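You operate a simulated robot arm through the tools that you are given. There is no shell and no other tool.

You are at the controls of a simulated robot arm. One attempt, no reset.

JOB
Stir up the juice and ladle it into the jug to the low line.
Fine: pan lid on the cork mat meanwhile and back on after; spoon and ladle back. Set down upright: ladle.

Only the result counts: the job must be done as asked and must still hold three seconds after the hand-in. Knocking over, shifting, dropping, spilling or breaking anything else fails it. Lids that push on must go on centred and level and be pressed home; caps that screw on are set level and turned clockwise until they are tight.

ROBOT AND FRAMES
A 6-joint arm with a three-finger gripper, fixed in place. Base frame: the origin is on the floor under the middle of its stand, x ahead of it, y to its left, z up. Readings come in m, degrees, newtons and seconds.
It reaches about 1.213 m from its shoulder. Its first joint turns from -166.0 to 166.0 degrees. Payload 4.89 kg.
The TCP is the grasp point between the finger pads, 0.03 m short of the fingertips. In the tool frame z runs along the fingers and y along their closing line. The gripper opens to 0.164 m; its body begins 0.125 m behind the TCP.
Orientation is told as [roll, pitch, yaw] about the base's x, y, z axes, in that order, counted from this pose: with the fingers straight down and closing along the base's y, the tool's x points along the base's -x, its y along +y and its z along -z.

CONTROLS
- The arm moves only by the tool arm_command. Its argument "steps" is a list of rows, each an object (a shift or turn left out is 0, a gripper value left out holds the last) with "grip": the finger opening in mm, from 0 to 164; "slide": the shift along the base's x, y, z in units of 20 mm (1.0 is 20 mm), a list of three; "delta_rot": the turn, a rotation vector about the base's x, y, z in units of 4 degrees (1.0 is 4 degrees), a list of three. In form: [{"grip": grip, "slide": [dx, dy, dz], "delta_rot": [wx, wy, wz]}, ...]. A call has 1 to 20 rows; each row shifts and turns the commanded pose from where the row before left it. A call with a number of a shift or a turn outside -1 to 1 is refused whole. Rows are played at 5 a second. More than 0.05 m and 8.6 degrees between two rows, or a gripper value outside its range, and nothing of the call is played. Where a pose cannot be reached the arm comes as near as it can. A force on the tool above 40 N (or 10 N above the force at the start of the call, whichever is more), or a blocked arm, ends the call early, and 0.2 s more pass. Each finger travels about 0.108 m/s and halts on what it meets, pressing with about 44 N; the grip force reading is that of the motor and also rises with nothing between the fingers. The clock runs only during rows and for 0.2 s after the last one: add rows that do not move to give the fingers time. It gives the time, the measured TCP pose, the force on the tool (base axes), the opening and the grip force at its end, in the units of the frame above (readings bear some noise), with the torque about the TCP (base axes, N m) and any sound that the robot's microphone picked up, and new pictures: "views" is both (left out), scene, wrist or none.
- Cameras (640 x 400 px; columns grow to the right, rows downward): "scene" is fixed at [0.0378, 0.4941, 1.6282]; the picture's right is [-0.70, -0.71, 0.00], its down [-0.45, 0.44, -0.78] and it looks along [0.56, -0.55, -0.63] (base axes); focal length 346 px, centre (320, 200). "wrist" rides on the gripper at [0.076, -0.002, -0.152] in the tool frame; the picture's right is [0.02, 1.00, 0.00], its down [-0.88, 0.02, -0.47] and it looks along [-0.47, 0.01, 0.88] (tool axes); focal length 247 px, centre (320, 200).
- lift_body(by): moves the trunk up (or, below 0, down) by that many m; the arm rides with it, the base frame stays. It gives what a move gives, with no picture.
- point_at(camera, pixels): for up to 12 pixels [column, row] of the newest picture of that camera ("zoom" is the newest enlarged one), the place [x, y, z] in the base frame of the surface seen there, good to about 0.003 m, but the place of the scene camera against the robot may be out by one fixed shift of up to 0.025 m in any direction. The clock stands still meanwhile.
- enlarge(camera, box): a new picture of the part [left, top, right, bottom] of that camera's present view, enlarged. The clock stands still meanwhile.
- hand_in(): hands the job in; it is judged then, once.

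Open the gripper and draw the arm clear of the work before you hand the job in, unless the task says otherwise.

The tools are called after ">>>" as name(argument=value, ...) on one line, values as JSON. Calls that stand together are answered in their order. arm_command: Moves the arm, as the interface text tells. Its arguments: {"type":"object","properties":{"steps":{"type":"array","items":{"type":"object","properties":{"grip":{"type":"number"},"slide":{"type":"array","items":{"type":"number"}},"delta_rot":{"type":"array","items":{"type":"number"}}}}},"views":{"type":"string","enum":["both","scene","wrist","none"]}},"required":["steps"]} The other tools are called the same way: lift_body (by) moves the trunk up or down; point_at (camera, pixels) gives the place of the surface under pixels of a picture; enlarge (camera, box) takes an enlarged picture of a part of a camera's view; hand_in () hands the job in.

At the start:

```text
time: 0.0
eef_pos: [0.5844, -0.053, 1.2793]
ee_rot: [0.0, 0.1, 0.0]
wrist_force: [-0.3, 0.1, -0.5]
wrist_torque: [-0.01, -0.03, -0.02]
opening: 0.1638
grasp_force: 0.0
trunk travel left (down, up): [-0.15, 0.24]
```

scene: 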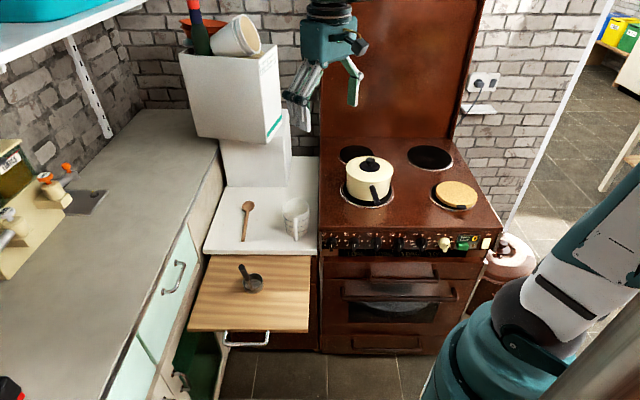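
wrist: 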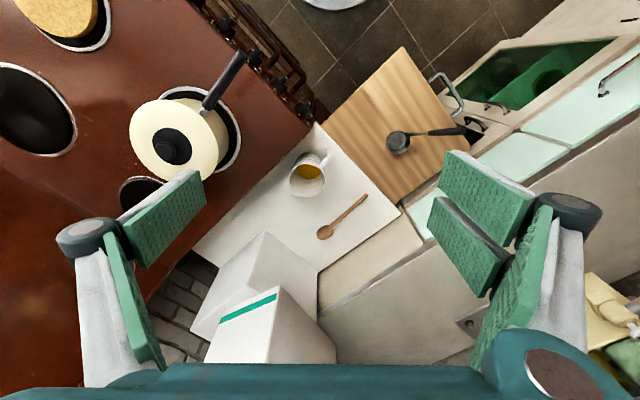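

The scene shows the pan with lid at about (368,178), the cork mat at (455,195), the spoon at (247,220), the jug at (296,217) and the ladle at (250,280). I'll enlarge these areas first to see details.

>>> enlarge(camera="scene", box=[320, 130, 500, 250])

>>> enlarge(camera="scene", box=[190, 180, 340, 300])

>>> enlarge(camera="wrist", box=[250, 100, 500, 260])

>>> enlarge(camera="wrist", box=[100, 30, 300, 210])

```text
3.33 times, centred on (410, 190) of scene
```

zoom: 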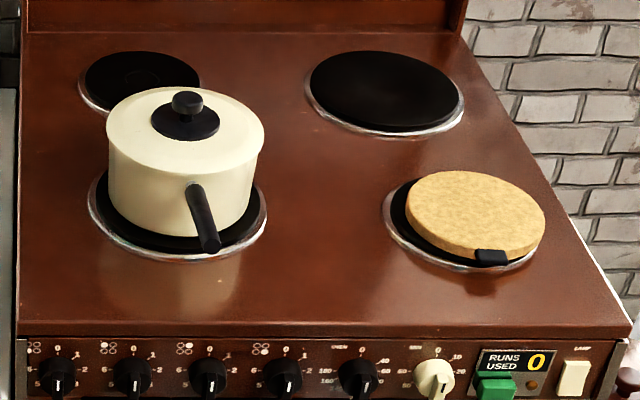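

```text
3.33 times, centred on (265, 240) of scene
```

zoom: 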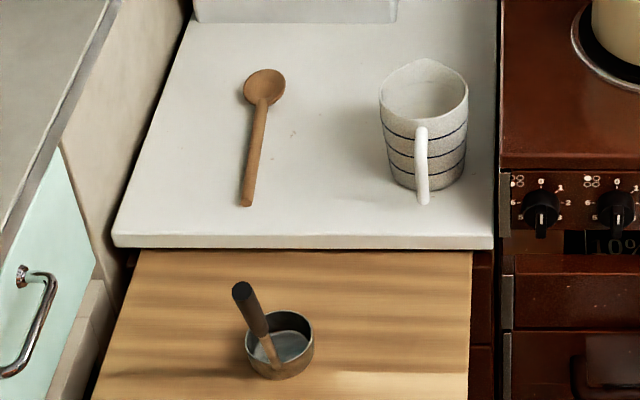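

```text
2.50 times, centred on (375, 180) of wrist
```

zoom: 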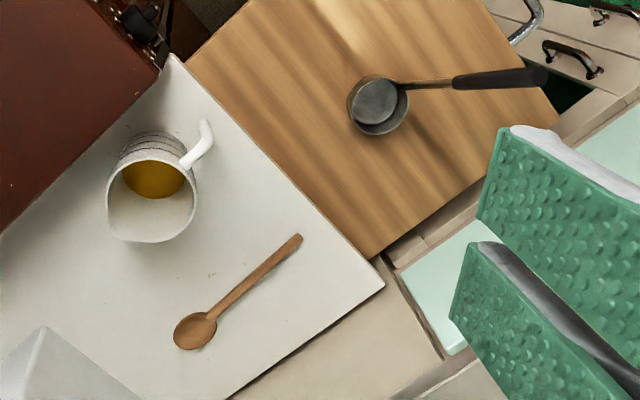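

```text
2.22 times, centred on (200, 120) of wrist
```

zoom: 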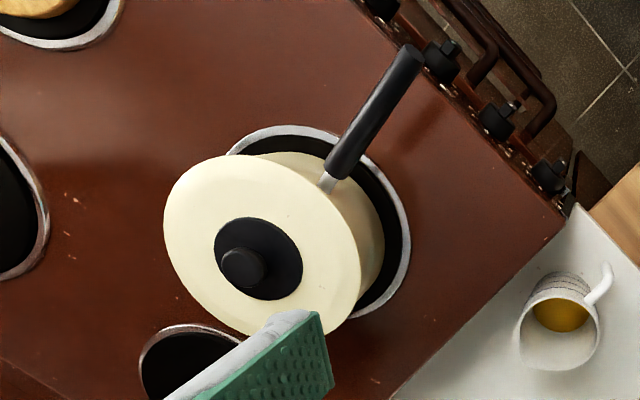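

The newest zooms show three lines on the jug, some yellow at its floor, the spoon, and the ladle with its handle rising. I'll measure the main points with the wrist camera (no fixed shift) and compare with the scene camera.

>>> point_at(camera="wrist", pixels=[[165, 150], [140, 130], [200, 165], [225, 85], [238, 60], [48, 15], [308, 171], [330, 155], [324, 231], [363, 198], [398, 140], [460, 131]])

>>> point_at(camera="scene", pixels=[[371, 161], [350, 168], [375, 190], [379, 200], [455, 192], [248, 205], [243, 240], [294, 205], [295, 238], [246, 268], [256, 283], [300, 300]])

```text
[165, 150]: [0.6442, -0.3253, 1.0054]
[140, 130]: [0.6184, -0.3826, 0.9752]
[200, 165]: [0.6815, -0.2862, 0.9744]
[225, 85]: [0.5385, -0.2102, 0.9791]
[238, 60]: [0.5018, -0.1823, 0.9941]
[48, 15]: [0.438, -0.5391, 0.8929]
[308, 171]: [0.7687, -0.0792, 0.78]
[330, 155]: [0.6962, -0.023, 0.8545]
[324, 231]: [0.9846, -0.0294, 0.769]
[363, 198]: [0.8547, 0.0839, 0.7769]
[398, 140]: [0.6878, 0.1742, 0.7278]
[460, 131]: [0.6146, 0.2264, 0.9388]
```

```text
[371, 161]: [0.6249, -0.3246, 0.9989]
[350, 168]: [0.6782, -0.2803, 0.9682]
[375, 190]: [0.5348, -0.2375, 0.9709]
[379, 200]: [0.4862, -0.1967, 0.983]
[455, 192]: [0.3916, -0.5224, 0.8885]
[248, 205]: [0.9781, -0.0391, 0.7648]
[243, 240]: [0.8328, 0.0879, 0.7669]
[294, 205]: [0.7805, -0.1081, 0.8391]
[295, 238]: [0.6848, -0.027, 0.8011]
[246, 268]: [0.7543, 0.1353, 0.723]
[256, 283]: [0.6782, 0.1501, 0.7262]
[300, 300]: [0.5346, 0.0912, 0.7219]
```

Wrist measurements differ from the scene by roughly (0.02, 0.0, 0.006). Now I'll look at the gripper itself and at the lid and jug again in larger views.

>>> enlarge(camera="scene", box=[270, 0, 390, 140])

>>> enlarge(camera="scene", box=[260, 180, 340, 250])

>>> enlarge(camera="wrist", box=[270, 130, 350, 210])

>>> enlarge(camera="scene", box=[0, 120, 120, 280])

```text
2.86 times, centred on (330, 70) of scene
```

zoom: 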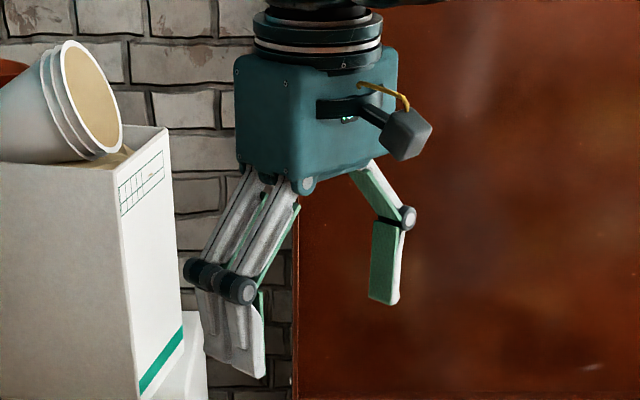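

```text
5.71 times, centred on (300, 215) of scene
```

zoom: 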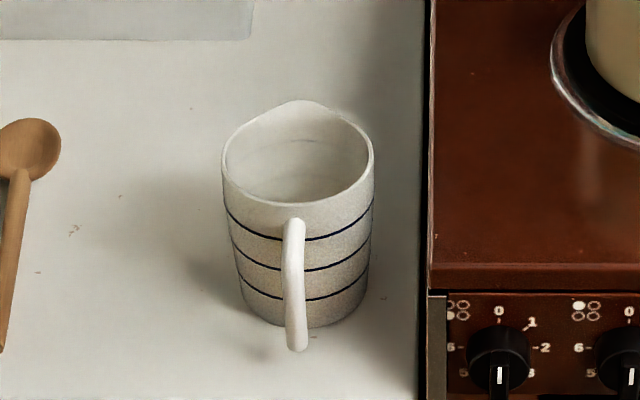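

```text
5.00 times, centred on (310, 170) of wrist
```

zoom: 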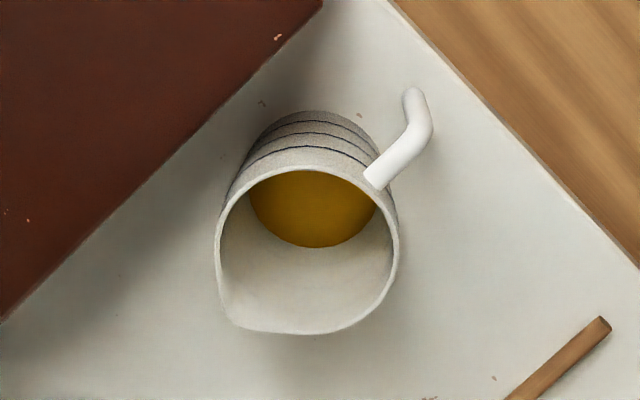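

```text
2.50 times, centred on (60, 200) of scene
```

zoom: 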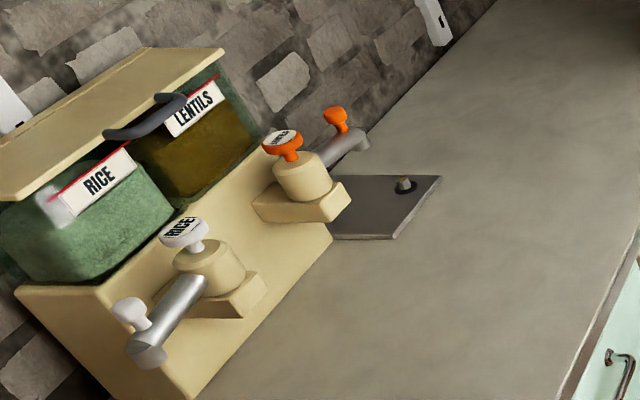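

The gripper's double finger is on the +y side, the single one on the -y side. I'll go above the lid knob (measured near [0.644,-0.325,1.005]) at a safe height and look again.

>>> arm_command(steps=[{"slide": [0.2, -1, -0.3]}, {"slide": [0.2, -1, -0.3]}, {"slide": [0.2, -1, -0.3]}, {"slide": [0.2, -1, -0.3]}, {"slide": [0.2, -1, -0.3]}, {"slide": [0.2, -1, -0.3]}, {"slide": [0.2, -1, -0.3]}, {"slide": [0.2, -1, -0.3]}, {"slide": [0.2, -1, -0.3]}, {"slide": [0.2, -1, -0.3]}, {"slide": [0.2, -1, -0.3]}, {"slide": [0.2, -1, -0.3]}, {"slide": [0.2, -1, -0.3]}, {"slide": [0.2, -0.6, -0.3]}, {}])

```text
time: 3.2
eef_pos: [0.6406, -0.3233, 1.1954]
ee_rot: [0.0, 0.0, 0.1]
wrist_force: [0.7, -0.3, 0.8]
wrist_torque: [0.02, 0.0, 0.0]
opening: 0.164
grasp_force: 0.0
trunk travel left (down, up): [-0.15, 0.24]
```

scene: 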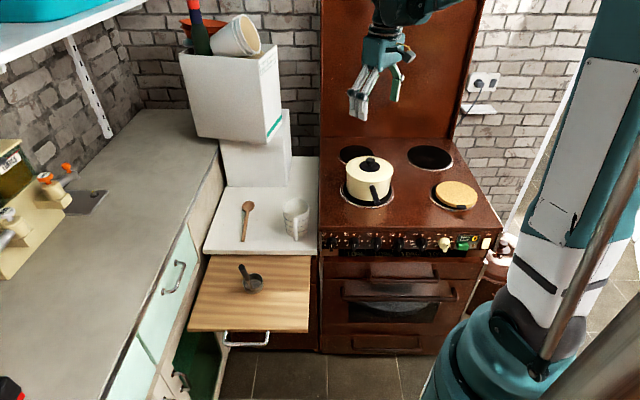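
wrist: 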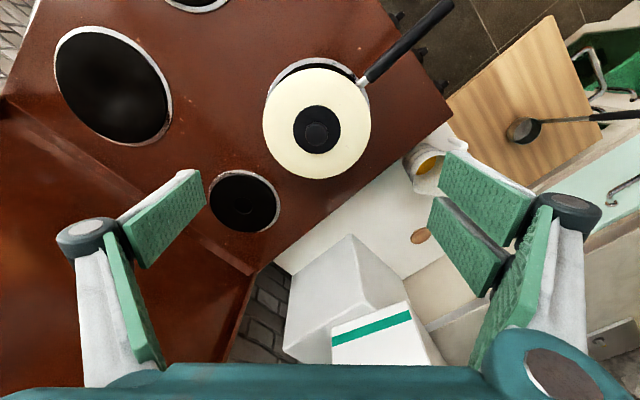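

The knob now sits at wrist pixel (316,136) with the lid spanning columns 263 to 371. I'll measure the lid, rim, and pan handle points.

>>> point_at(camera="wrist", pixels=[[316, 136], [265, 122], [369, 125], [318, 71], [316, 176], [316, 131], [305, 136], [327, 136], [385, 65], [440, 10], [283, 75], [300, 200]])

>>> enlarge(camera="wrist", box=[240, 50, 400, 190])

```text
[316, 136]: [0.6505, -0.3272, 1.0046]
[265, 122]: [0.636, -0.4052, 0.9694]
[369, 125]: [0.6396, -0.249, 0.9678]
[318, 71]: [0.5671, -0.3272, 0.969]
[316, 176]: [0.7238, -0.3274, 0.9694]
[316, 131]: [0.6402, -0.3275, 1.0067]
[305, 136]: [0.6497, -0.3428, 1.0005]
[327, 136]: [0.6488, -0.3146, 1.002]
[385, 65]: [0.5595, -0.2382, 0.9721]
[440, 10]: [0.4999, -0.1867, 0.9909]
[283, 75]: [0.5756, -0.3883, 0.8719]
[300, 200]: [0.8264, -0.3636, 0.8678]
```

```text
2.86 times, centred on (320, 120) of wrist
```

zoom: 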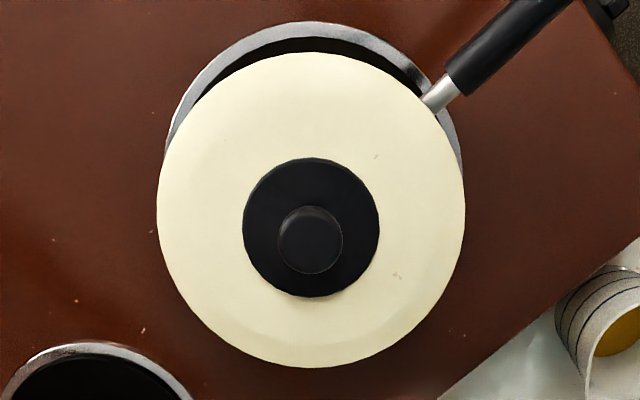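

The lid centre is about [0.6455,-0.3275], rim z 0.969, knob top 1.006 with a 30 mm knob. I'll narrow the fingers to 80 mm and descend to z≈1.03 first.

>>> arm_command(steps=[{"grip": 80, "slide": [0.12, -0.1, -0.5]}, {"slide": [0.12, -0.1, -1]}, {"slide": [0, 0, -1]}, {"slide": [0, 0, -1]}, {"slide": [0, 0, -1]}, {"slide": [0, 0, -1]}, {"slide": [0, 0, -1]}, {"slide": [0, 0, -1]}, {"slide": [0, 0, -0.7]}, {}])

```text
time: 5.4
eef_pos: [0.6446, -0.3288, 1.0336]
ee_rot: [0.0, 0.0, 0.0]
wrist_force: [-1.2, 0.5, -0.7]
wrist_torque: [0.01, 0.04, 0.02]
opening: 0.0801
grasp_force: 0.0
trunk travel left (down, up): [-0.15, 0.24]
```

scene: 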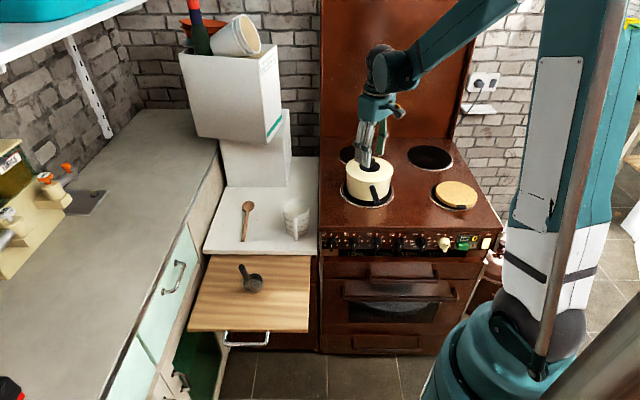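
wrist: 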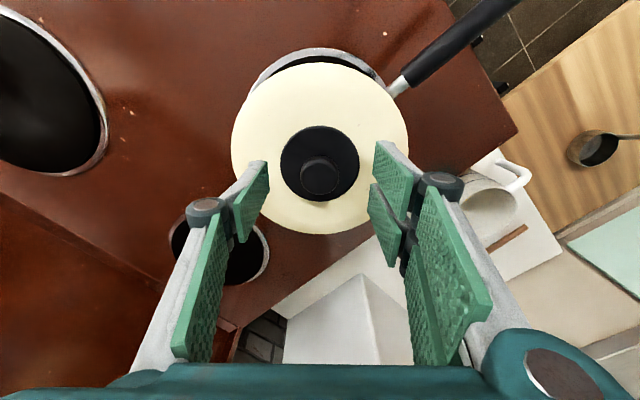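

The knob at (319,172) lies between the fingers. I'll descend about 22 mm more and close on it.

>>> arm_command(steps=[{"slide": [0, 0, -0.4]}, {"slide": [0, 0, -0.4]}, {"slide": [0, 0, -0.25]}, {}, {"grip": 20}, {"grip": 20}, {"grip": 20}, {"grip": 20}, {"grip": 20}])

```text
time: 7.4
eef_pos: [0.6453, -0.3285, 1.011]
ee_rot: [0.1, 0.0, 0.1]
wrist_force: [0.2, 0.4, -0.2]
wrist_torque: [-0.02, 0.01, 0.0]
opening: 0.0294
grasp_force: 44.1
trunk travel left (down, up): [-0.15, 0.24]
```

scene: 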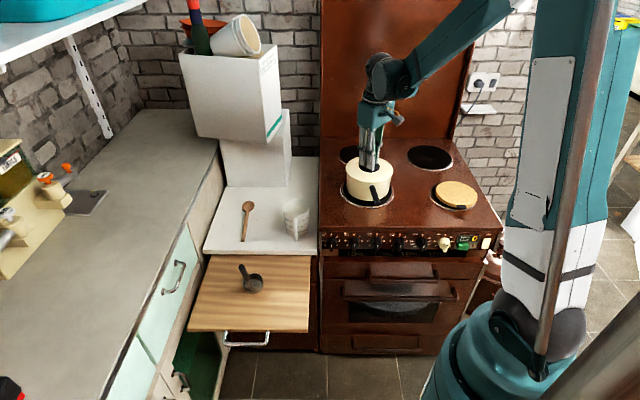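
wrist: 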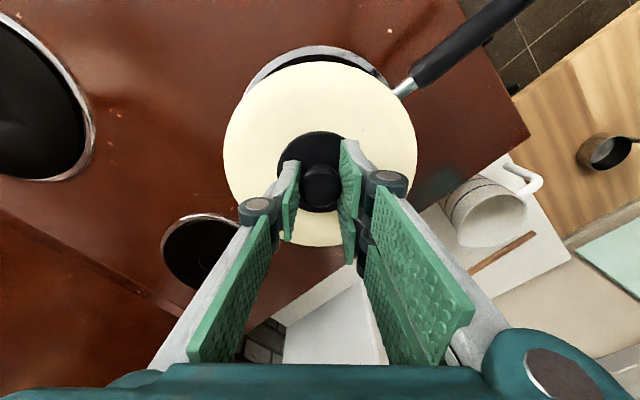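

The knob is held (opening 29 mm, 44 N). I'll lift straight up slowly, by about 100 mm, and check the pan stays put.

>>> arm_command(steps=[{"slide": [0, 0, 0.2]}, {"slide": [0, 0, 0.3]}, {"slide": [0, 0, 0.5]}, {"slide": [0, 0, 1]}, {"slide": [0, 0, 1]}, {"slide": [0, 0, 1]}, {"slide": [0, 0, 1]}, {}])

```text
time: 9.2
eef_pos: [0.6467, -0.3276, 1.11]
ee_rot: [-0.1, 0.0, -0.1]
wrist_force: [0.5, 0.9, -0.6]
wrist_torque: [0.01, 0.0, -0.04]
opening: 0.0293
grasp_force: 43.8
trunk travel left (down, up): [-0.15, 0.24]
```

scene: 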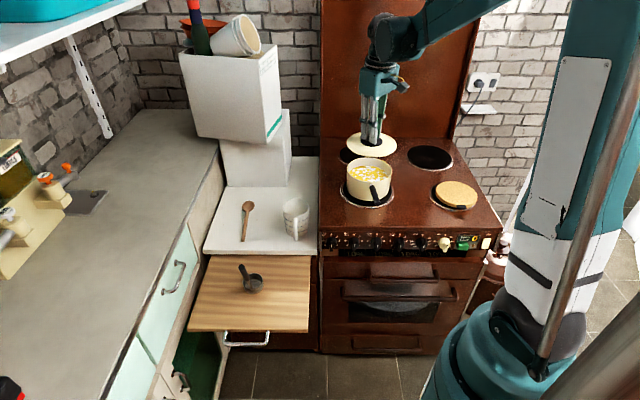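
wrist: 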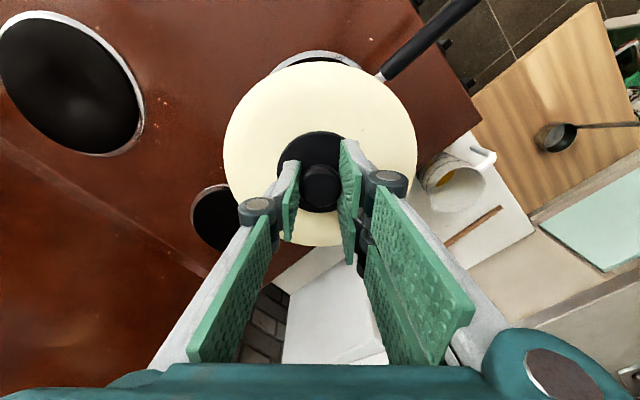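

The pan now shows juice with yellow and white flecks and did not move. I'll move to about [0.50,-0.38,1.11], where the wrist camera can see the cork mat beside the lid.

>>> arm_command(steps=[{"slide": [-0.9, -0.32, 0.1]}, {"slide": [-0.9, -0.32, 0.1]}, {"slide": [-0.9, -0.32, 0.1]}, {"slide": [-0.9, -0.32, 0.1]}, {"slide": [-0.9, -0.32, 0.1]}, {"slide": [-0.9, -0.32, 0.1]}, {"slide": [-0.9, -0.32, 0]}, {"slide": [-0.9, -0.32, 0]}, {}])

```text
time: 11.2
eef_pos: [0.5043, -0.3775, 1.1218]
ee_rot: [0.0, -0.1, 0.0]
wrist_force: [-0.3, 0.9, -1.8]
wrist_torque: [-0.04, 0.0, 0.03]
opening: 0.029
grasp_force: 43.8
trunk travel left (down, up): [-0.15, 0.24]
```

scene: 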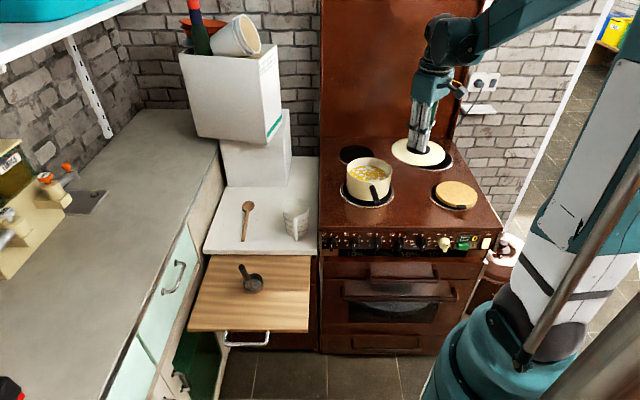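
wrist: 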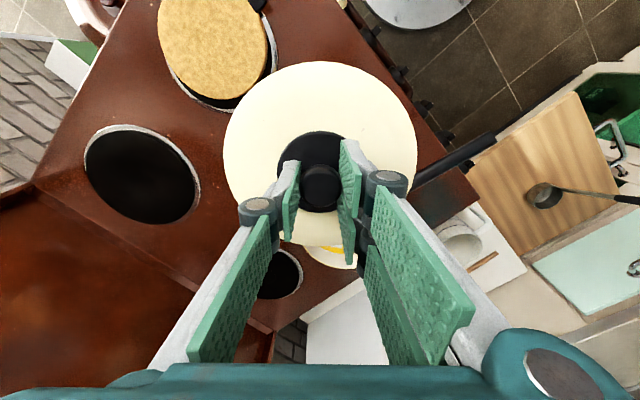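

The mat appears at wrist pixels columns 157–268, rows 0–98. I'll measure points on its edge and surface.

>>> point_at(camera="wrist", pixels=[[160, 30], [265, 42], [264, 32], [220, 96], [185, 86], [250, 85], [210, 40], [170, 5], [240, 5], [255, 13], [166, 55], [200, 93]])

>>> enlarge(camera="wrist", box=[130, 0, 300, 110])

>>> enlarge(camera="scene", box=[330, 140, 410, 210])

>>> point_at(camera="scene", pixels=[[455, 195], [435, 192], [478, 196], [457, 182], [455, 207], [410, 150], [369, 161], [348, 172], [391, 172], [369, 172], [375, 172], [362, 178]])

```text
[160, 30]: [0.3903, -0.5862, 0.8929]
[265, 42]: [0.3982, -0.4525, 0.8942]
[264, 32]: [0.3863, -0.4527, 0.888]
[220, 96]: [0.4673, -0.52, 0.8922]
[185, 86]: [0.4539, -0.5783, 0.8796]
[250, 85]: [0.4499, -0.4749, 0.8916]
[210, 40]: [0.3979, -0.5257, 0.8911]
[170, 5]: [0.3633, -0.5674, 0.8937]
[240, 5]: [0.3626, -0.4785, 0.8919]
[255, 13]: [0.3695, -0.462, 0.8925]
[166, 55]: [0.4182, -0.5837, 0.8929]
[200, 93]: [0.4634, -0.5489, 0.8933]
```

```text
3.64 times, centred on (215, 55) of wrist
```

zoom: 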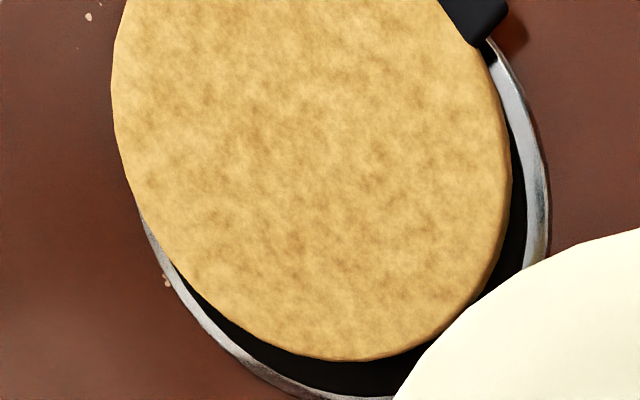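

```text
5.71 times, centred on (370, 175) of scene
```

zoom: 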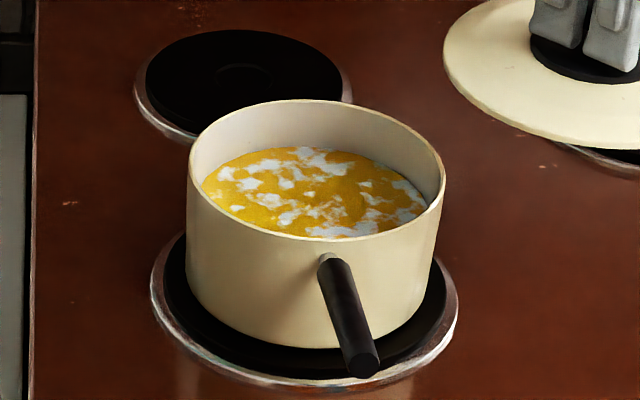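

```text
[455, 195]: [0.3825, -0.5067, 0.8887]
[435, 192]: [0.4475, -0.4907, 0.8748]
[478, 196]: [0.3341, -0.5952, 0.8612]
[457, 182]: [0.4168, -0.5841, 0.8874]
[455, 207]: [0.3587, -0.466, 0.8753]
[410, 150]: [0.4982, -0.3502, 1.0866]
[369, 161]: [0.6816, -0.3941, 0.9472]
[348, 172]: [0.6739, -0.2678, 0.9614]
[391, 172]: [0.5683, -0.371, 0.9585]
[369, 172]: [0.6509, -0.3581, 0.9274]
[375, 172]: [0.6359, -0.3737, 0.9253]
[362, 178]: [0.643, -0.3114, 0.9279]
```

Fitting the edge points puts the mat centre near [0.398,-0.52], radius ~0.068, top z≈0.893. I'll check the lid's profile in the scene view before lowering it.

>>> enlarge(camera="scene", box=[380, 120, 470, 180])

>>> arm_command(steps=[{"slide": [-0.66, -0.89, 0]}, {"slide": [-0.66, -0.89, 0]}, {"slide": [-0.66, -0.89, 0]}, {"slide": [-0.66, -0.89, 0]}, {"slide": [-0.66, -0.89, 0]}, {"slide": [-0.66, -0.89, 0]}, {"slide": [-0.66, -0.89, 0]}, {"slide": [-0.66, -0.89, 0]}, {}])

```text
6.67 times, centred on (425, 150) of scene
```

zoom: 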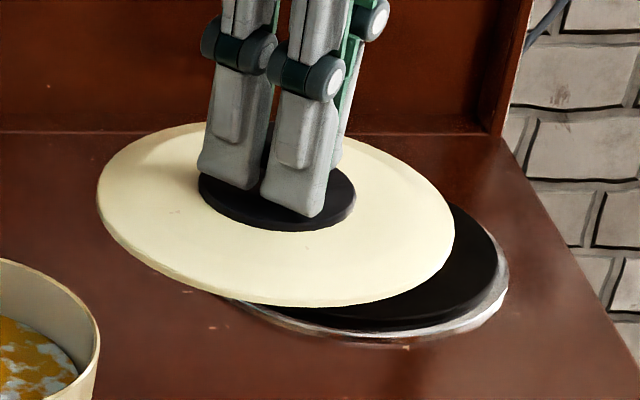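

```text
time: 13.2
eef_pos: [0.3954, -0.5231, 1.1215]
ee_rot: [0.1, 0.0, -0.1]
wrist_force: [-0.7, -0.3, -0.9]
wrist_torque: [0.0, 0.01, 0.01]
opening: 0.0292
grasp_force: 44.1
trunk travel left (down, up): [-0.15, 0.24]
```

scene: 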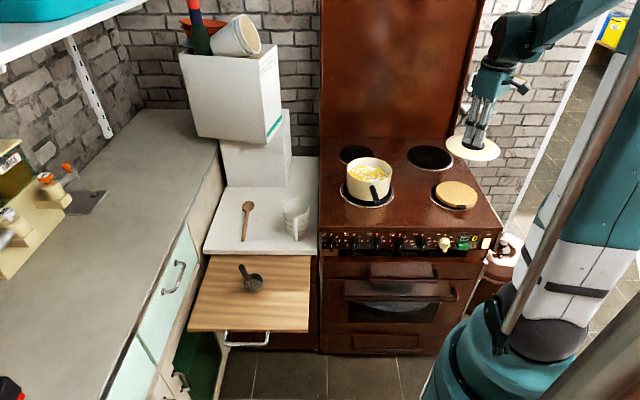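
wrist: 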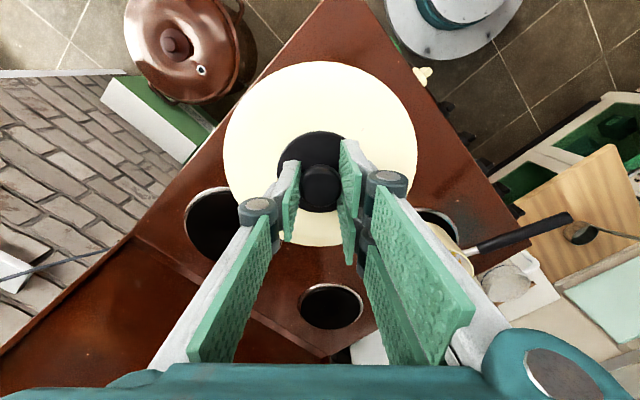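

The lid hangs level at [0.395,-0.523,1.1215]. I'll nudge to the mat centre and lower to about z=0.953, just above expected contact.

>>> arm_command(steps=[{"slide": [0.06, 0.06, -0.5]}, {"slide": [0.06, 0.06, -1]}, {"slide": [0, 0, -1]}, {"slide": [0, 0, -1]}, {"slide": [0, 0, -1]}, {"slide": [0, 0, -1]}, {"slide": [0, 0, -1]}, {"slide": [0, 0, -1]}, {"slide": [0, 0, -0.6]}, {"slide": [0, 0, -0.3]}, {}])

>>> enlarge(camera="scene", box=[415, 150, 505, 220])

```text
time: 15.6
eef_pos: [0.3985, -0.5197, 0.9534]
ee_rot: [-0.1, 0.0, 0.0]
wrist_force: [0.4, -0.6, -1.3]
wrist_torque: [0.03, 0.06, 0.04]
opening: 0.0288
grasp_force: 43.9
trunk travel left (down, up): [-0.15, 0.24]
```

scene: 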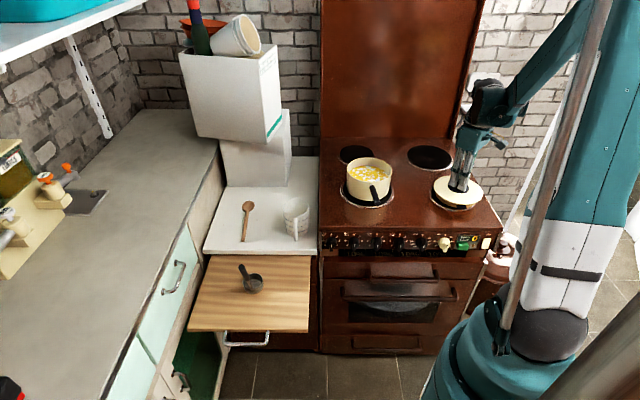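
wrist: 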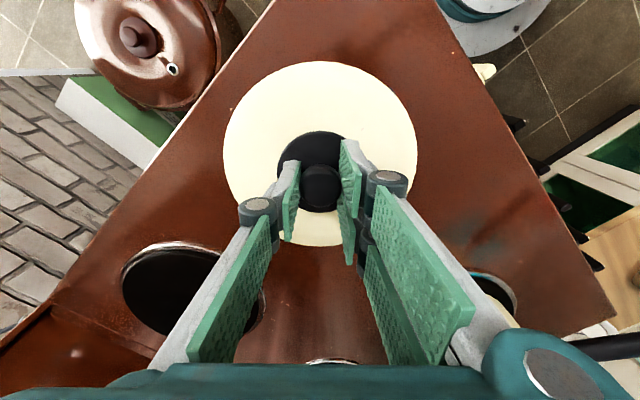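

```text
5.71 times, centred on (460, 185) of scene
```

zoom: 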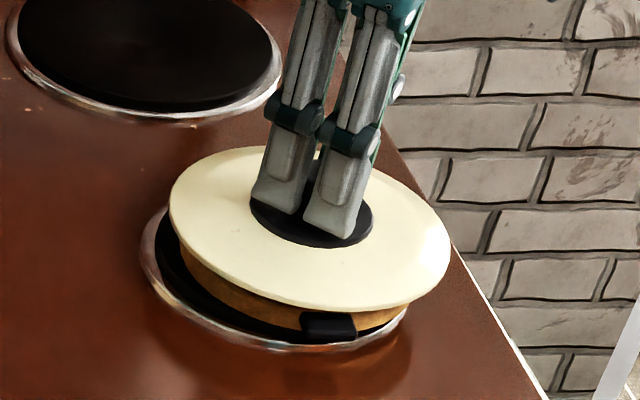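

The lid is centred above the cork mat with a small gap. I'll lower in 2 mm steps watching the force.

>>> arm_command(steps=[{"slide": [0, 0, -0.1]}, {"slide": [0, 0, -0.1]}, {"slide": [0, 0, -0.1]}, {}], views="none")

```text
time: 16.6
eef_pos: [0.3987, -0.5186, 0.9475]
ee_rot: [0.0, 0.0, 0.0]
wrist_force: [-0.3, -0.9, -1.0]
wrist_torque: [0.0, 0.02, 0.0]
opening: 0.029
grasp_force: 43.6
trunk travel left (down, up): [-0.15, 0.24]
```

No contact at z=0.9475 (force still about -1 N). Continuing down 6 mm more in small steps.

>>> arm_command(steps=[{"slide": [0, 0, -0.1]}, {"slide": [0, 0, -0.1]}, {}], views="none")

>>> arm_command(steps=[{"slide": [0, 0, -0.1]}, {}], views="scene")

>>> enlarge(camera="scene", box=[415, 150, 505, 220])

```text
time: 17.4
eef_pos: [0.3984, -0.5195, 0.9454]
ee_rot: [-0.1, 0.0, 0.0]
wrist_force: [0.1, -5.3, 38.8]
wrist_torque: [-0.13, -0.12, -0.11]
opening: 0.029
grasp_force: 43.8
trunk travel left (down, up): [-0.15, 0.24]
```

```text
time: 18.0
eef_pos: [0.3987, -0.5184, 0.9416]
ee_rot: [0.0, 0.1, -0.1]
wrist_force: [0.4, -4.6, 37.7]
wrist_torque: [-0.05, -0.12, -0.04]
opening: 0.0289
grasp_force: 44.7
trunk travel left (down, up): [-0.15, 0.24]
```

scene: 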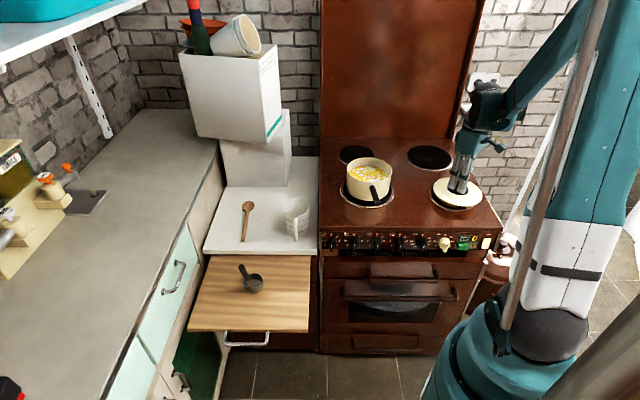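

```text
5.71 times, centred on (460, 185) of scene
```

zoom: 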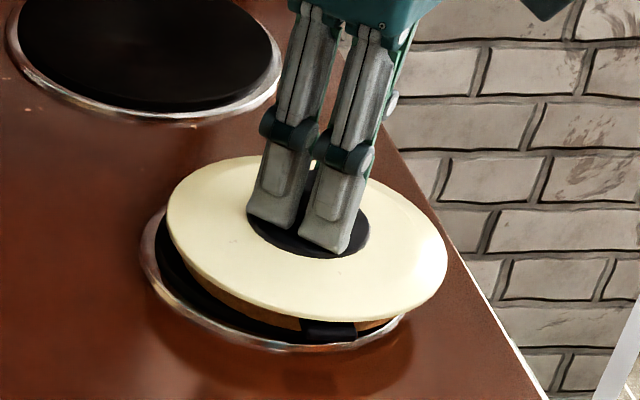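

Contact was felt near z=0.945 and there's now about 38 N of push. I'll ease up 2–3 mm to relieve it, then open gently.

>>> arm_command(steps=[{"slide": [0, 0, 0.1]}, {}], views="none")

```text
time: 18.6
eef_pos: [0.3994, -0.5184, 0.9448]
ee_rot: [0.0, 0.1, 0.1]
wrist_force: [-0.1, 0.3, -1.6]
wrist_torque: [-0.02, 0.01, -0.03]
opening: 0.0288
grasp_force: 44.7
trunk travel left (down, up): [-0.15, 0.24]
```

The push is gone (-1.6 N), so the lid is just at contact. I'll go 0.6 mm back down so it rests, then open the fingers and rise.

>>> arm_command(steps=[{"slide": [0, 0, -0.03]}, {}, {"grip": 36}, {"grip": 50}, {"grip": 70}, {"grip": 80}, {}], views="both")

>>> enlarge(camera="scene", box=[415, 150, 505, 220])

```text
time: 20.2
eef_pos: [0.3992, -0.5183, 0.9441]
ee_rot: [0.0, 0.0, 0.0]
wrist_force: [0.0, -0.7, -0.3]
wrist_torque: [0.0, -0.02, 0.0]
opening: 0.08
grasp_force: 0.0
trunk travel left (down, up): [-0.15, 0.24]
```

scene: 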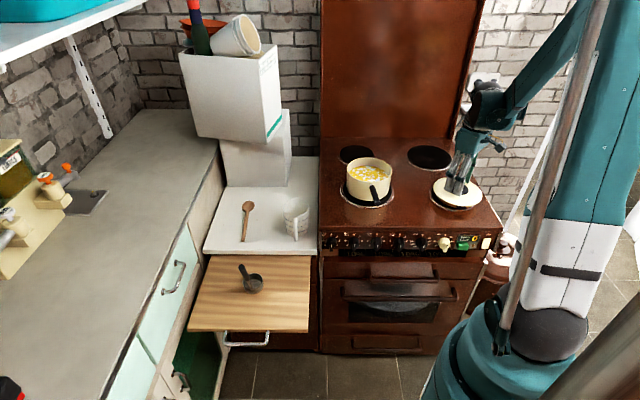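
wrist: 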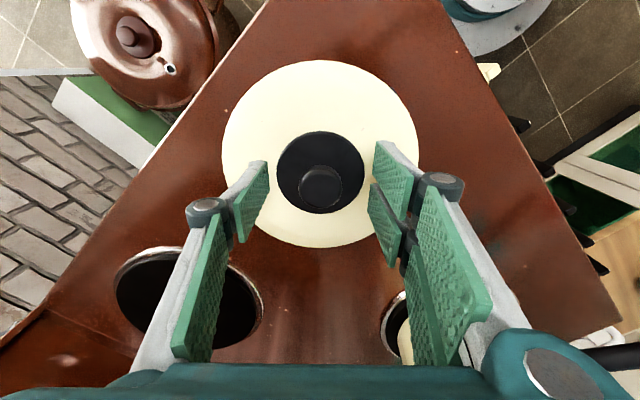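

```text
5.71 times, centred on (460, 185) of scene
```

zoom: 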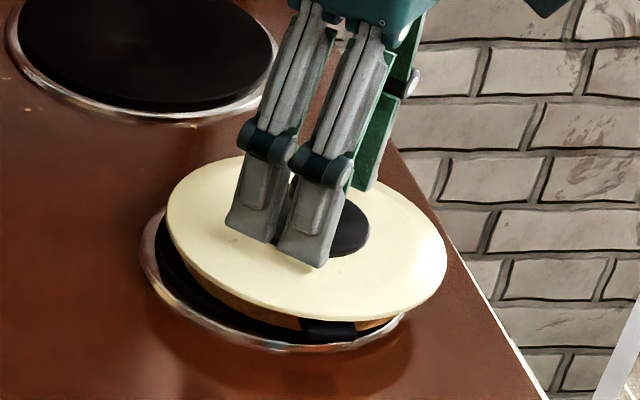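

The lid rests level on the mat and is released. I'll rise and travel toward the worktop, and check where the white boxes stand so the arm keeps clear of them.

>>> arm_command(steps=[{"slide": [0, 0, 0.5]}, {"slide": [0, 0, 1]}, {"slide": [0, 0, 1]}, {"slide": [0, 0, 1]}, {"slide": [0, 0, 1]}, {"slide": [0, 0, 1]}, {"slide": [0, 0, 1]}, {"slide": [0, 0, 1]}, {"slide": [0, 0, 1]}, {"slide": [0, 0, 1]}, {"slide": [0.3, 0.5, 1]}, {"slide": [0.6, 0.9, 0]}, {"slide": [0.6, 0.9, 0]}, {"slide": [0.6, 0.9, 0]}, {"slide": [0.6, 0.9, 0]}, {"slide": [0.6, 0.9, 0]}, {"slide": [0.6, 0.9, 0]}, {"slide": [0.6, 0.9, 0]}, {"slide": [0.6, 0.9, 0]}, {"slide": [0.6, 0.9, 0]}], views="both")

>>> point_at(camera="scene", pixels=[[198, 130], [266, 140], [280, 118], [230, 185], [290, 178], [290, 110], [280, 50], [185, 60], [215, 160], [262, 186], [237, 40], [318, 160]])

```text
time: 24.4
eef_pos: [0.5131, -0.3467, 1.1532]
ee_rot: [0.0, 0.0, 0.0]
wrist_force: [0.6, 0.3, -0.4]
wrist_torque: [0.08, -0.04, 0.01]
opening: 0.0799
grasp_force: 0.1
trunk travel left (down, up): [-0.15, 0.24]
```

scene: 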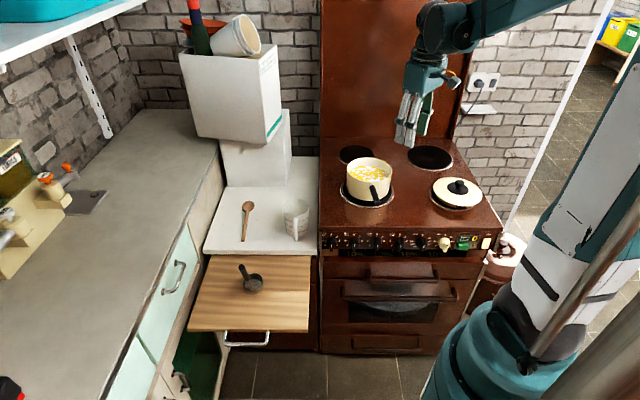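
wrist: 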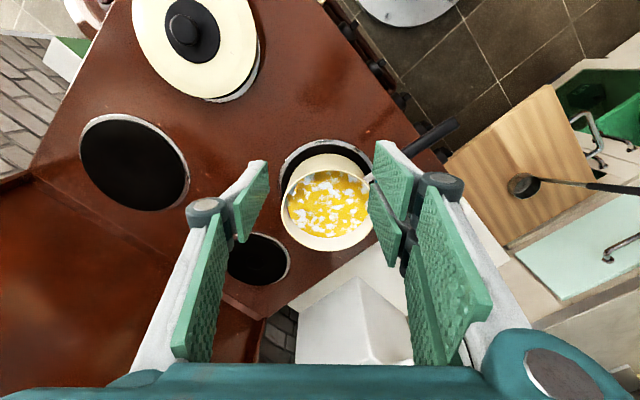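

```text
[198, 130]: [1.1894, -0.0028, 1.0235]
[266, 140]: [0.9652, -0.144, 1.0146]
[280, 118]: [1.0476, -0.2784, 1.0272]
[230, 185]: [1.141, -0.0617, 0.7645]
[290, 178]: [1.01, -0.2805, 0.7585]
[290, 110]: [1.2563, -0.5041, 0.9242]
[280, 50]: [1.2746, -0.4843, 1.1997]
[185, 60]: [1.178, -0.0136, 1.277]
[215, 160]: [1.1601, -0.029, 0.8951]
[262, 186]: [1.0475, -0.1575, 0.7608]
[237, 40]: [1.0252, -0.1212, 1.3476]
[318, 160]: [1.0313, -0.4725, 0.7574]
```

The upper box's near corner is about [0.985,-0.147] at z 1.02–1.28, well right of the spoon. The lid sits on the mat. I'll go above the spoon at about [0.84,0.03,1.05].

>>> arm_command(steps=[{"slide": [0.86, 0.99, 0]}, {"slide": [0.86, 0.99, 0]}, {"slide": [0.86, 0.99, 0]}, {"slide": [0.86, 0.99, 0]}, {"slide": [0.86, 0.99, 0]}, {"slide": [0.86, 0.99, 0]}, {"slide": [0.86, 0.99, 0]}, {"slide": [0.86, 0.99, 0]}, {"slide": [0.86, 0.99, 0]}, {"slide": [0.86, 0.99, 0]}, {"slide": [0.86, 0.99, -0.5]}, {"slide": [0.86, 0.99, -0.5]}, {"slide": [0.86, 0.99, -0.5]}, {"slide": [0.86, 0.99, -0.5]}, {"slide": [0.86, 0.99, -0.7]}, {"slide": [0.86, 0.99, -0.7]}, {"slide": [0.86, 0.99, -0.7]}, {"slide": [0.86, 0.99, -0.7]}, {"slide": [0.86, 0.99, -0.3]}, {}], views="both")

```text
time: 28.6
eef_pos: [0.8401, 0.0308, 1.0541]
ee_rot: [0.0, 0.0, 0.0]
wrist_force: [0.4, -1.2, 1.0]
wrist_torque: [0.01, 0.06, 0.02]
opening: 0.0802
grasp_force: 0.0
trunk travel left (down, up): [-0.15, 0.24]
```

scene: 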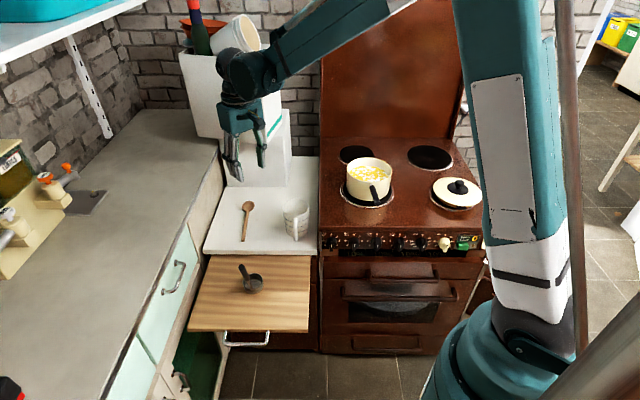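
wrist: 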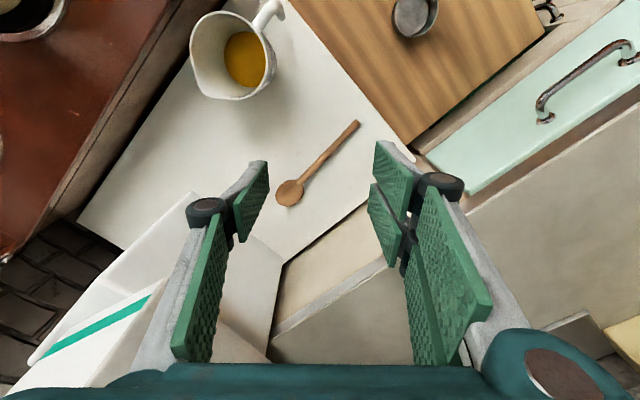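

The spoon runs from bowl (290,192) to handle end (356,123) in the wrist view, and the jug is at (235,55). I'll enlarge and measure both.

>>> point_at(camera="wrist", pixels=[[290, 193], [303, 178], [315, 167], [330, 152], [345, 136], [355, 124], [320, 220], [340, 175], [245, 60], [228, 97], [192, 50], [262, 14]])

>>> enlarge(camera="wrist", box=[250, 100, 390, 220])

>>> enlarge(camera="wrist", box=[170, 0, 310, 110])

```text
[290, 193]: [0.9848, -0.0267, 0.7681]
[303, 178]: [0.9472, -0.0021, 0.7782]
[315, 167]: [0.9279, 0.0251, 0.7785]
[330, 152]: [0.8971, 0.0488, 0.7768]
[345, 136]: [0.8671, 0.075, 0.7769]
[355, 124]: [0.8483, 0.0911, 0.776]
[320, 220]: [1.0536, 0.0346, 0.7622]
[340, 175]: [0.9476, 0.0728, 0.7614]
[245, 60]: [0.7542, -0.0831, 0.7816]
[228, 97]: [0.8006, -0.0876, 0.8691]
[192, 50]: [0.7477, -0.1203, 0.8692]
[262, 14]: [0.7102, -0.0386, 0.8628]
```

```text
3.33 times, centred on (320, 160) of wrist
```

zoom: 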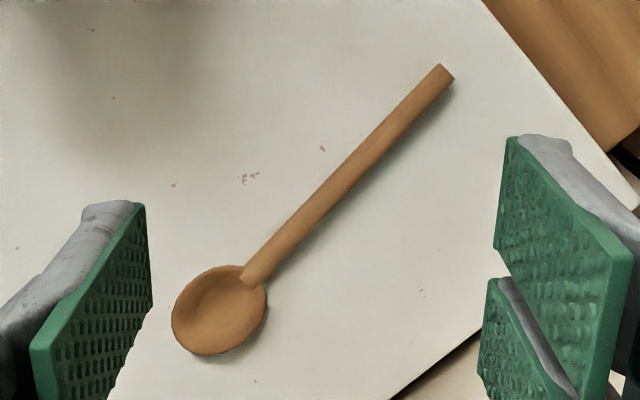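

```text
3.64 times, centred on (240, 55) of wrist
```

zoom: 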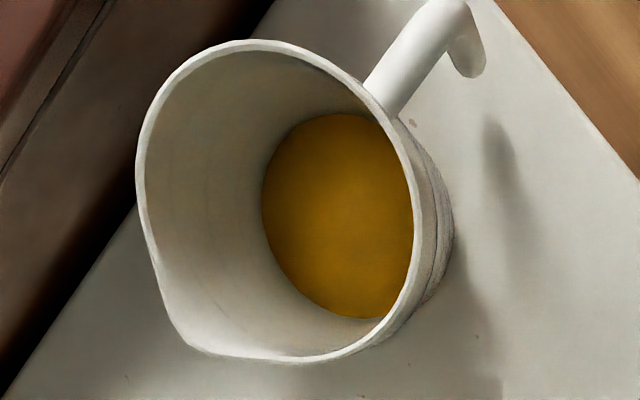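

The jug already holds a thin layer (surface z≈0.78, rim z≈0.869, worktop z≈0.762). Before picking the spoon I'll measure the jug's lines with a fine scene zoom.

>>> enlarge(camera="scene", box=[280, 190, 312, 245])

```text
7.27 times, centred on (296, 218) of scene
```

zoom: 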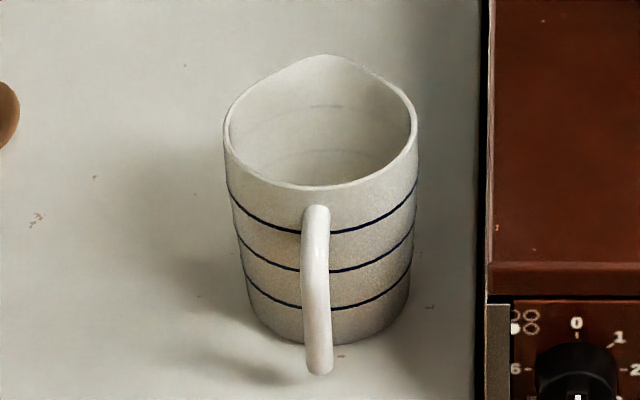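

The three dark lines are clear at rows ~232, ~270 and ~307 of this zoom. I'll query heights on each line, the rim, and the base.

>>> point_at(camera="zoom", pixels=[[280, 303], [350, 309], [385, 297], [280, 268], [350, 270], [280, 229], [350, 232], [280, 336], [350, 342], [290, 180], [350, 180], [240, 350]])

```text
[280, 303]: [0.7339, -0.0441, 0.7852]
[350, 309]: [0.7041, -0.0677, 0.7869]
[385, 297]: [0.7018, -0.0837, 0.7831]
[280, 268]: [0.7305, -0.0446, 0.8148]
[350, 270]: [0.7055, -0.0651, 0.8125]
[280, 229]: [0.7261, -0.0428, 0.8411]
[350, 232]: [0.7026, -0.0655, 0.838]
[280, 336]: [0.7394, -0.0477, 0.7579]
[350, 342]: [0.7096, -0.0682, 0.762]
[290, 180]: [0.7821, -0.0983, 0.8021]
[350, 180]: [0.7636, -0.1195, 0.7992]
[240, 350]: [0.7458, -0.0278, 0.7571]
```

In the scene frame the worktop is 0.757 and the low line about 0.785, so it's ~28 mm above the worktop. I'll sample the jug's present juice surface with several wrist-camera points.

>>> point_at(camera="wrist", pixels=[[240, 50], [245, 45], [250, 50], [255, 60], [245, 65], [250, 72], [237, 60], [255, 70], [290, 100], [200, 120], [250, 120], [160, 130]])

>>> enlarge(camera="wrist", box=[365, 0, 465, 60])

```text
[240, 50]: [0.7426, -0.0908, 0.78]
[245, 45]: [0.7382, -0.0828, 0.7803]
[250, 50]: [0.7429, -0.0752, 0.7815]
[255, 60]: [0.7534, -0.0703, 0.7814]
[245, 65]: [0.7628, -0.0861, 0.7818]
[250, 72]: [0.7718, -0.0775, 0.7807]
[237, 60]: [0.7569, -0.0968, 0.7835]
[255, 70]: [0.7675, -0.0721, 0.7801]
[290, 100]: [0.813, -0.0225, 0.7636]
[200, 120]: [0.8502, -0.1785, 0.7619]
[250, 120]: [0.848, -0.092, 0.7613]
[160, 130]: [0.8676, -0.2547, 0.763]
```

```text
6.40 times, centred on (415, 30) of wrist
```

zoom: 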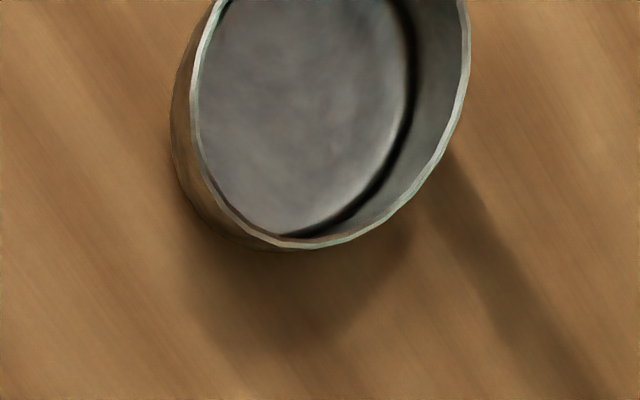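

The jug level is ~18.7 mm above the worktop, so it needs about 9 mm more to reach the low line – only part of a ladleful. Now for the spoon: I'll yaw the hand by +136.7° so the bowl will swing downward when I later tip the fingers forward.

>>> arm_command(steps=[{"delta_rot": [0, 0, 1]}, {"delta_rot": [0, 0, 1]}, {"delta_rot": [0, 0, 1]}, {"delta_rot": [0, 0, 1]}, {"delta_rot": [0, 0, 1]}, {"delta_rot": [0, 0, 1]}, {"delta_rot": [0, 0, 1]}, {"delta_rot": [0, 0, 1]}, {"delta_rot": [0, 0, 1]}, {"delta_rot": [0, 0, 1]}, {"delta_rot": [0, 0, 1]}, {"delta_rot": [0, 0, 1]}, {"delta_rot": [0, 0, 1]}, {"delta_rot": [0, 0, 1]}, {"delta_rot": [0, 0, 1]}, {"delta_rot": [0, 0, 1]}, {"delta_rot": [0, 0, 1]}], views="scene")

```text
time: 32.2
eef_pos: [0.8396, 0.0295, 1.0506]
ee_rot: [0.0, 0.0, 68.1]
wrist_force: [-0.4, 0.4, 0.0]
wrist_torque: [0.01, 0.01, -0.01]
opening: 0.0801
grasp_force: 0.1
trunk travel left (down, up): [-0.15, 0.24]
```

scene: 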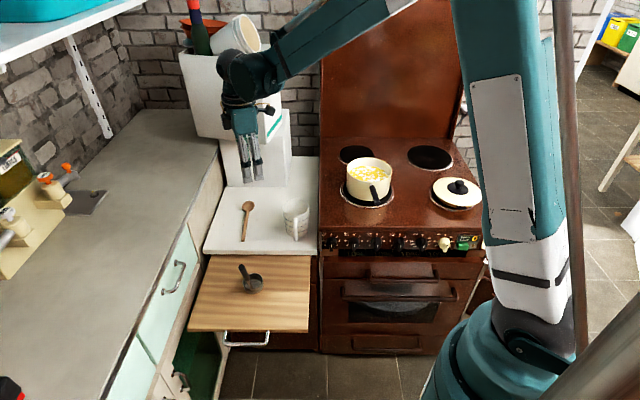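

Yaw is 68° with everything clear. I'll continue the remaining 68.7° while shifting to above the spoon handle at [0.868,0.072].

>>> arm_command(steps=[{"delta_rot": [0, 0, 1], "slide": [0.08, 0.12, -0.1]}, {"delta_rot": [0, 0, 1], "slide": [0.08, 0.12, -0.1]}, {"delta_rot": [0, 0, 1], "slide": [0.08, 0.12, -0.1]}, {"delta_rot": [0, 0, 1], "slide": [0.08, 0.12, -0.1]}, {"delta_rot": [0, 0, 1], "slide": [0.08, 0.12, -0.1]}, {"delta_rot": [0, 0, 1], "slide": [0.08, 0.12, -0.1]}, {"delta_rot": [0, 0, 1], "slide": [0.08, 0.12, -0.1]}, {"delta_rot": [0, 0, 1], "slide": [0.08, 0.12, -0.1]}, {"delta_rot": [0, 0, 1], "slide": [0.08, 0.12, -0.1]}, {"delta_rot": [0, 0, 1], "slide": [0.08, 0.12, -0.1]}, {"delta_rot": [0, 0, 1], "slide": [0.08, 0.12, -0.1]}, {"delta_rot": [0, 0, 1], "slide": [0.08, 0.12, -0.1]}, {"delta_rot": [0, 0, 1], "slide": [0.08, 0.12, -0.1]}, {"delta_rot": [0, 0, 1], "slide": [0.08, 0.12, -0.1]}, {"delta_rot": [0, 0, 1], "slide": [0.08, 0.12, -0.1]}, {"delta_rot": [0, 0, 1], "slide": [0.08, 0.12, -0.1]}, {"delta_rot": [0, 0, 1], "slide": [0.08, 0.12, -0.1]}, {"delta_rot": [0, 0, 0.17], "slide": [0.06, 0.09, 0]}, {}], views="both")

```text
time: 36.2
eef_pos: [0.8671, 0.0727, 1.0187]
ee_rot: [0.0, -0.1, 136.8]
wrist_force: [0.6, -0.7, -0.1]
wrist_torque: [0.01, 0.01, 0.0]
opening: 0.0802
grasp_force: 0.0
trunk travel left (down, up): [-0.15, 0.24]
```

scene: 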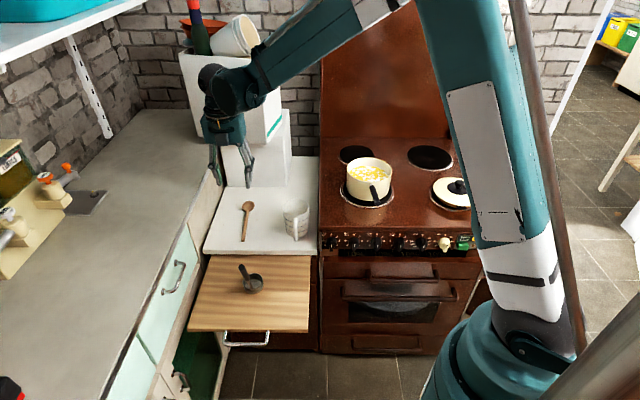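
wrist: 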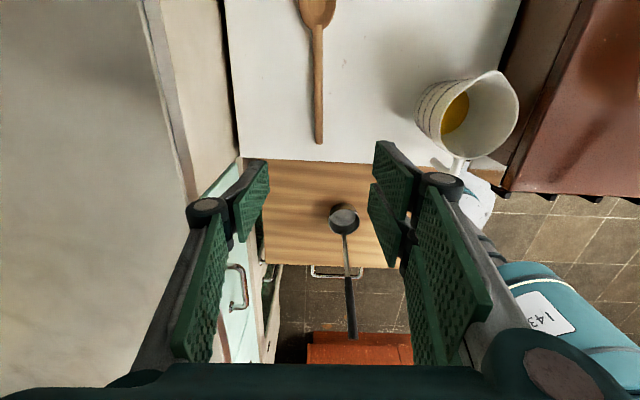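

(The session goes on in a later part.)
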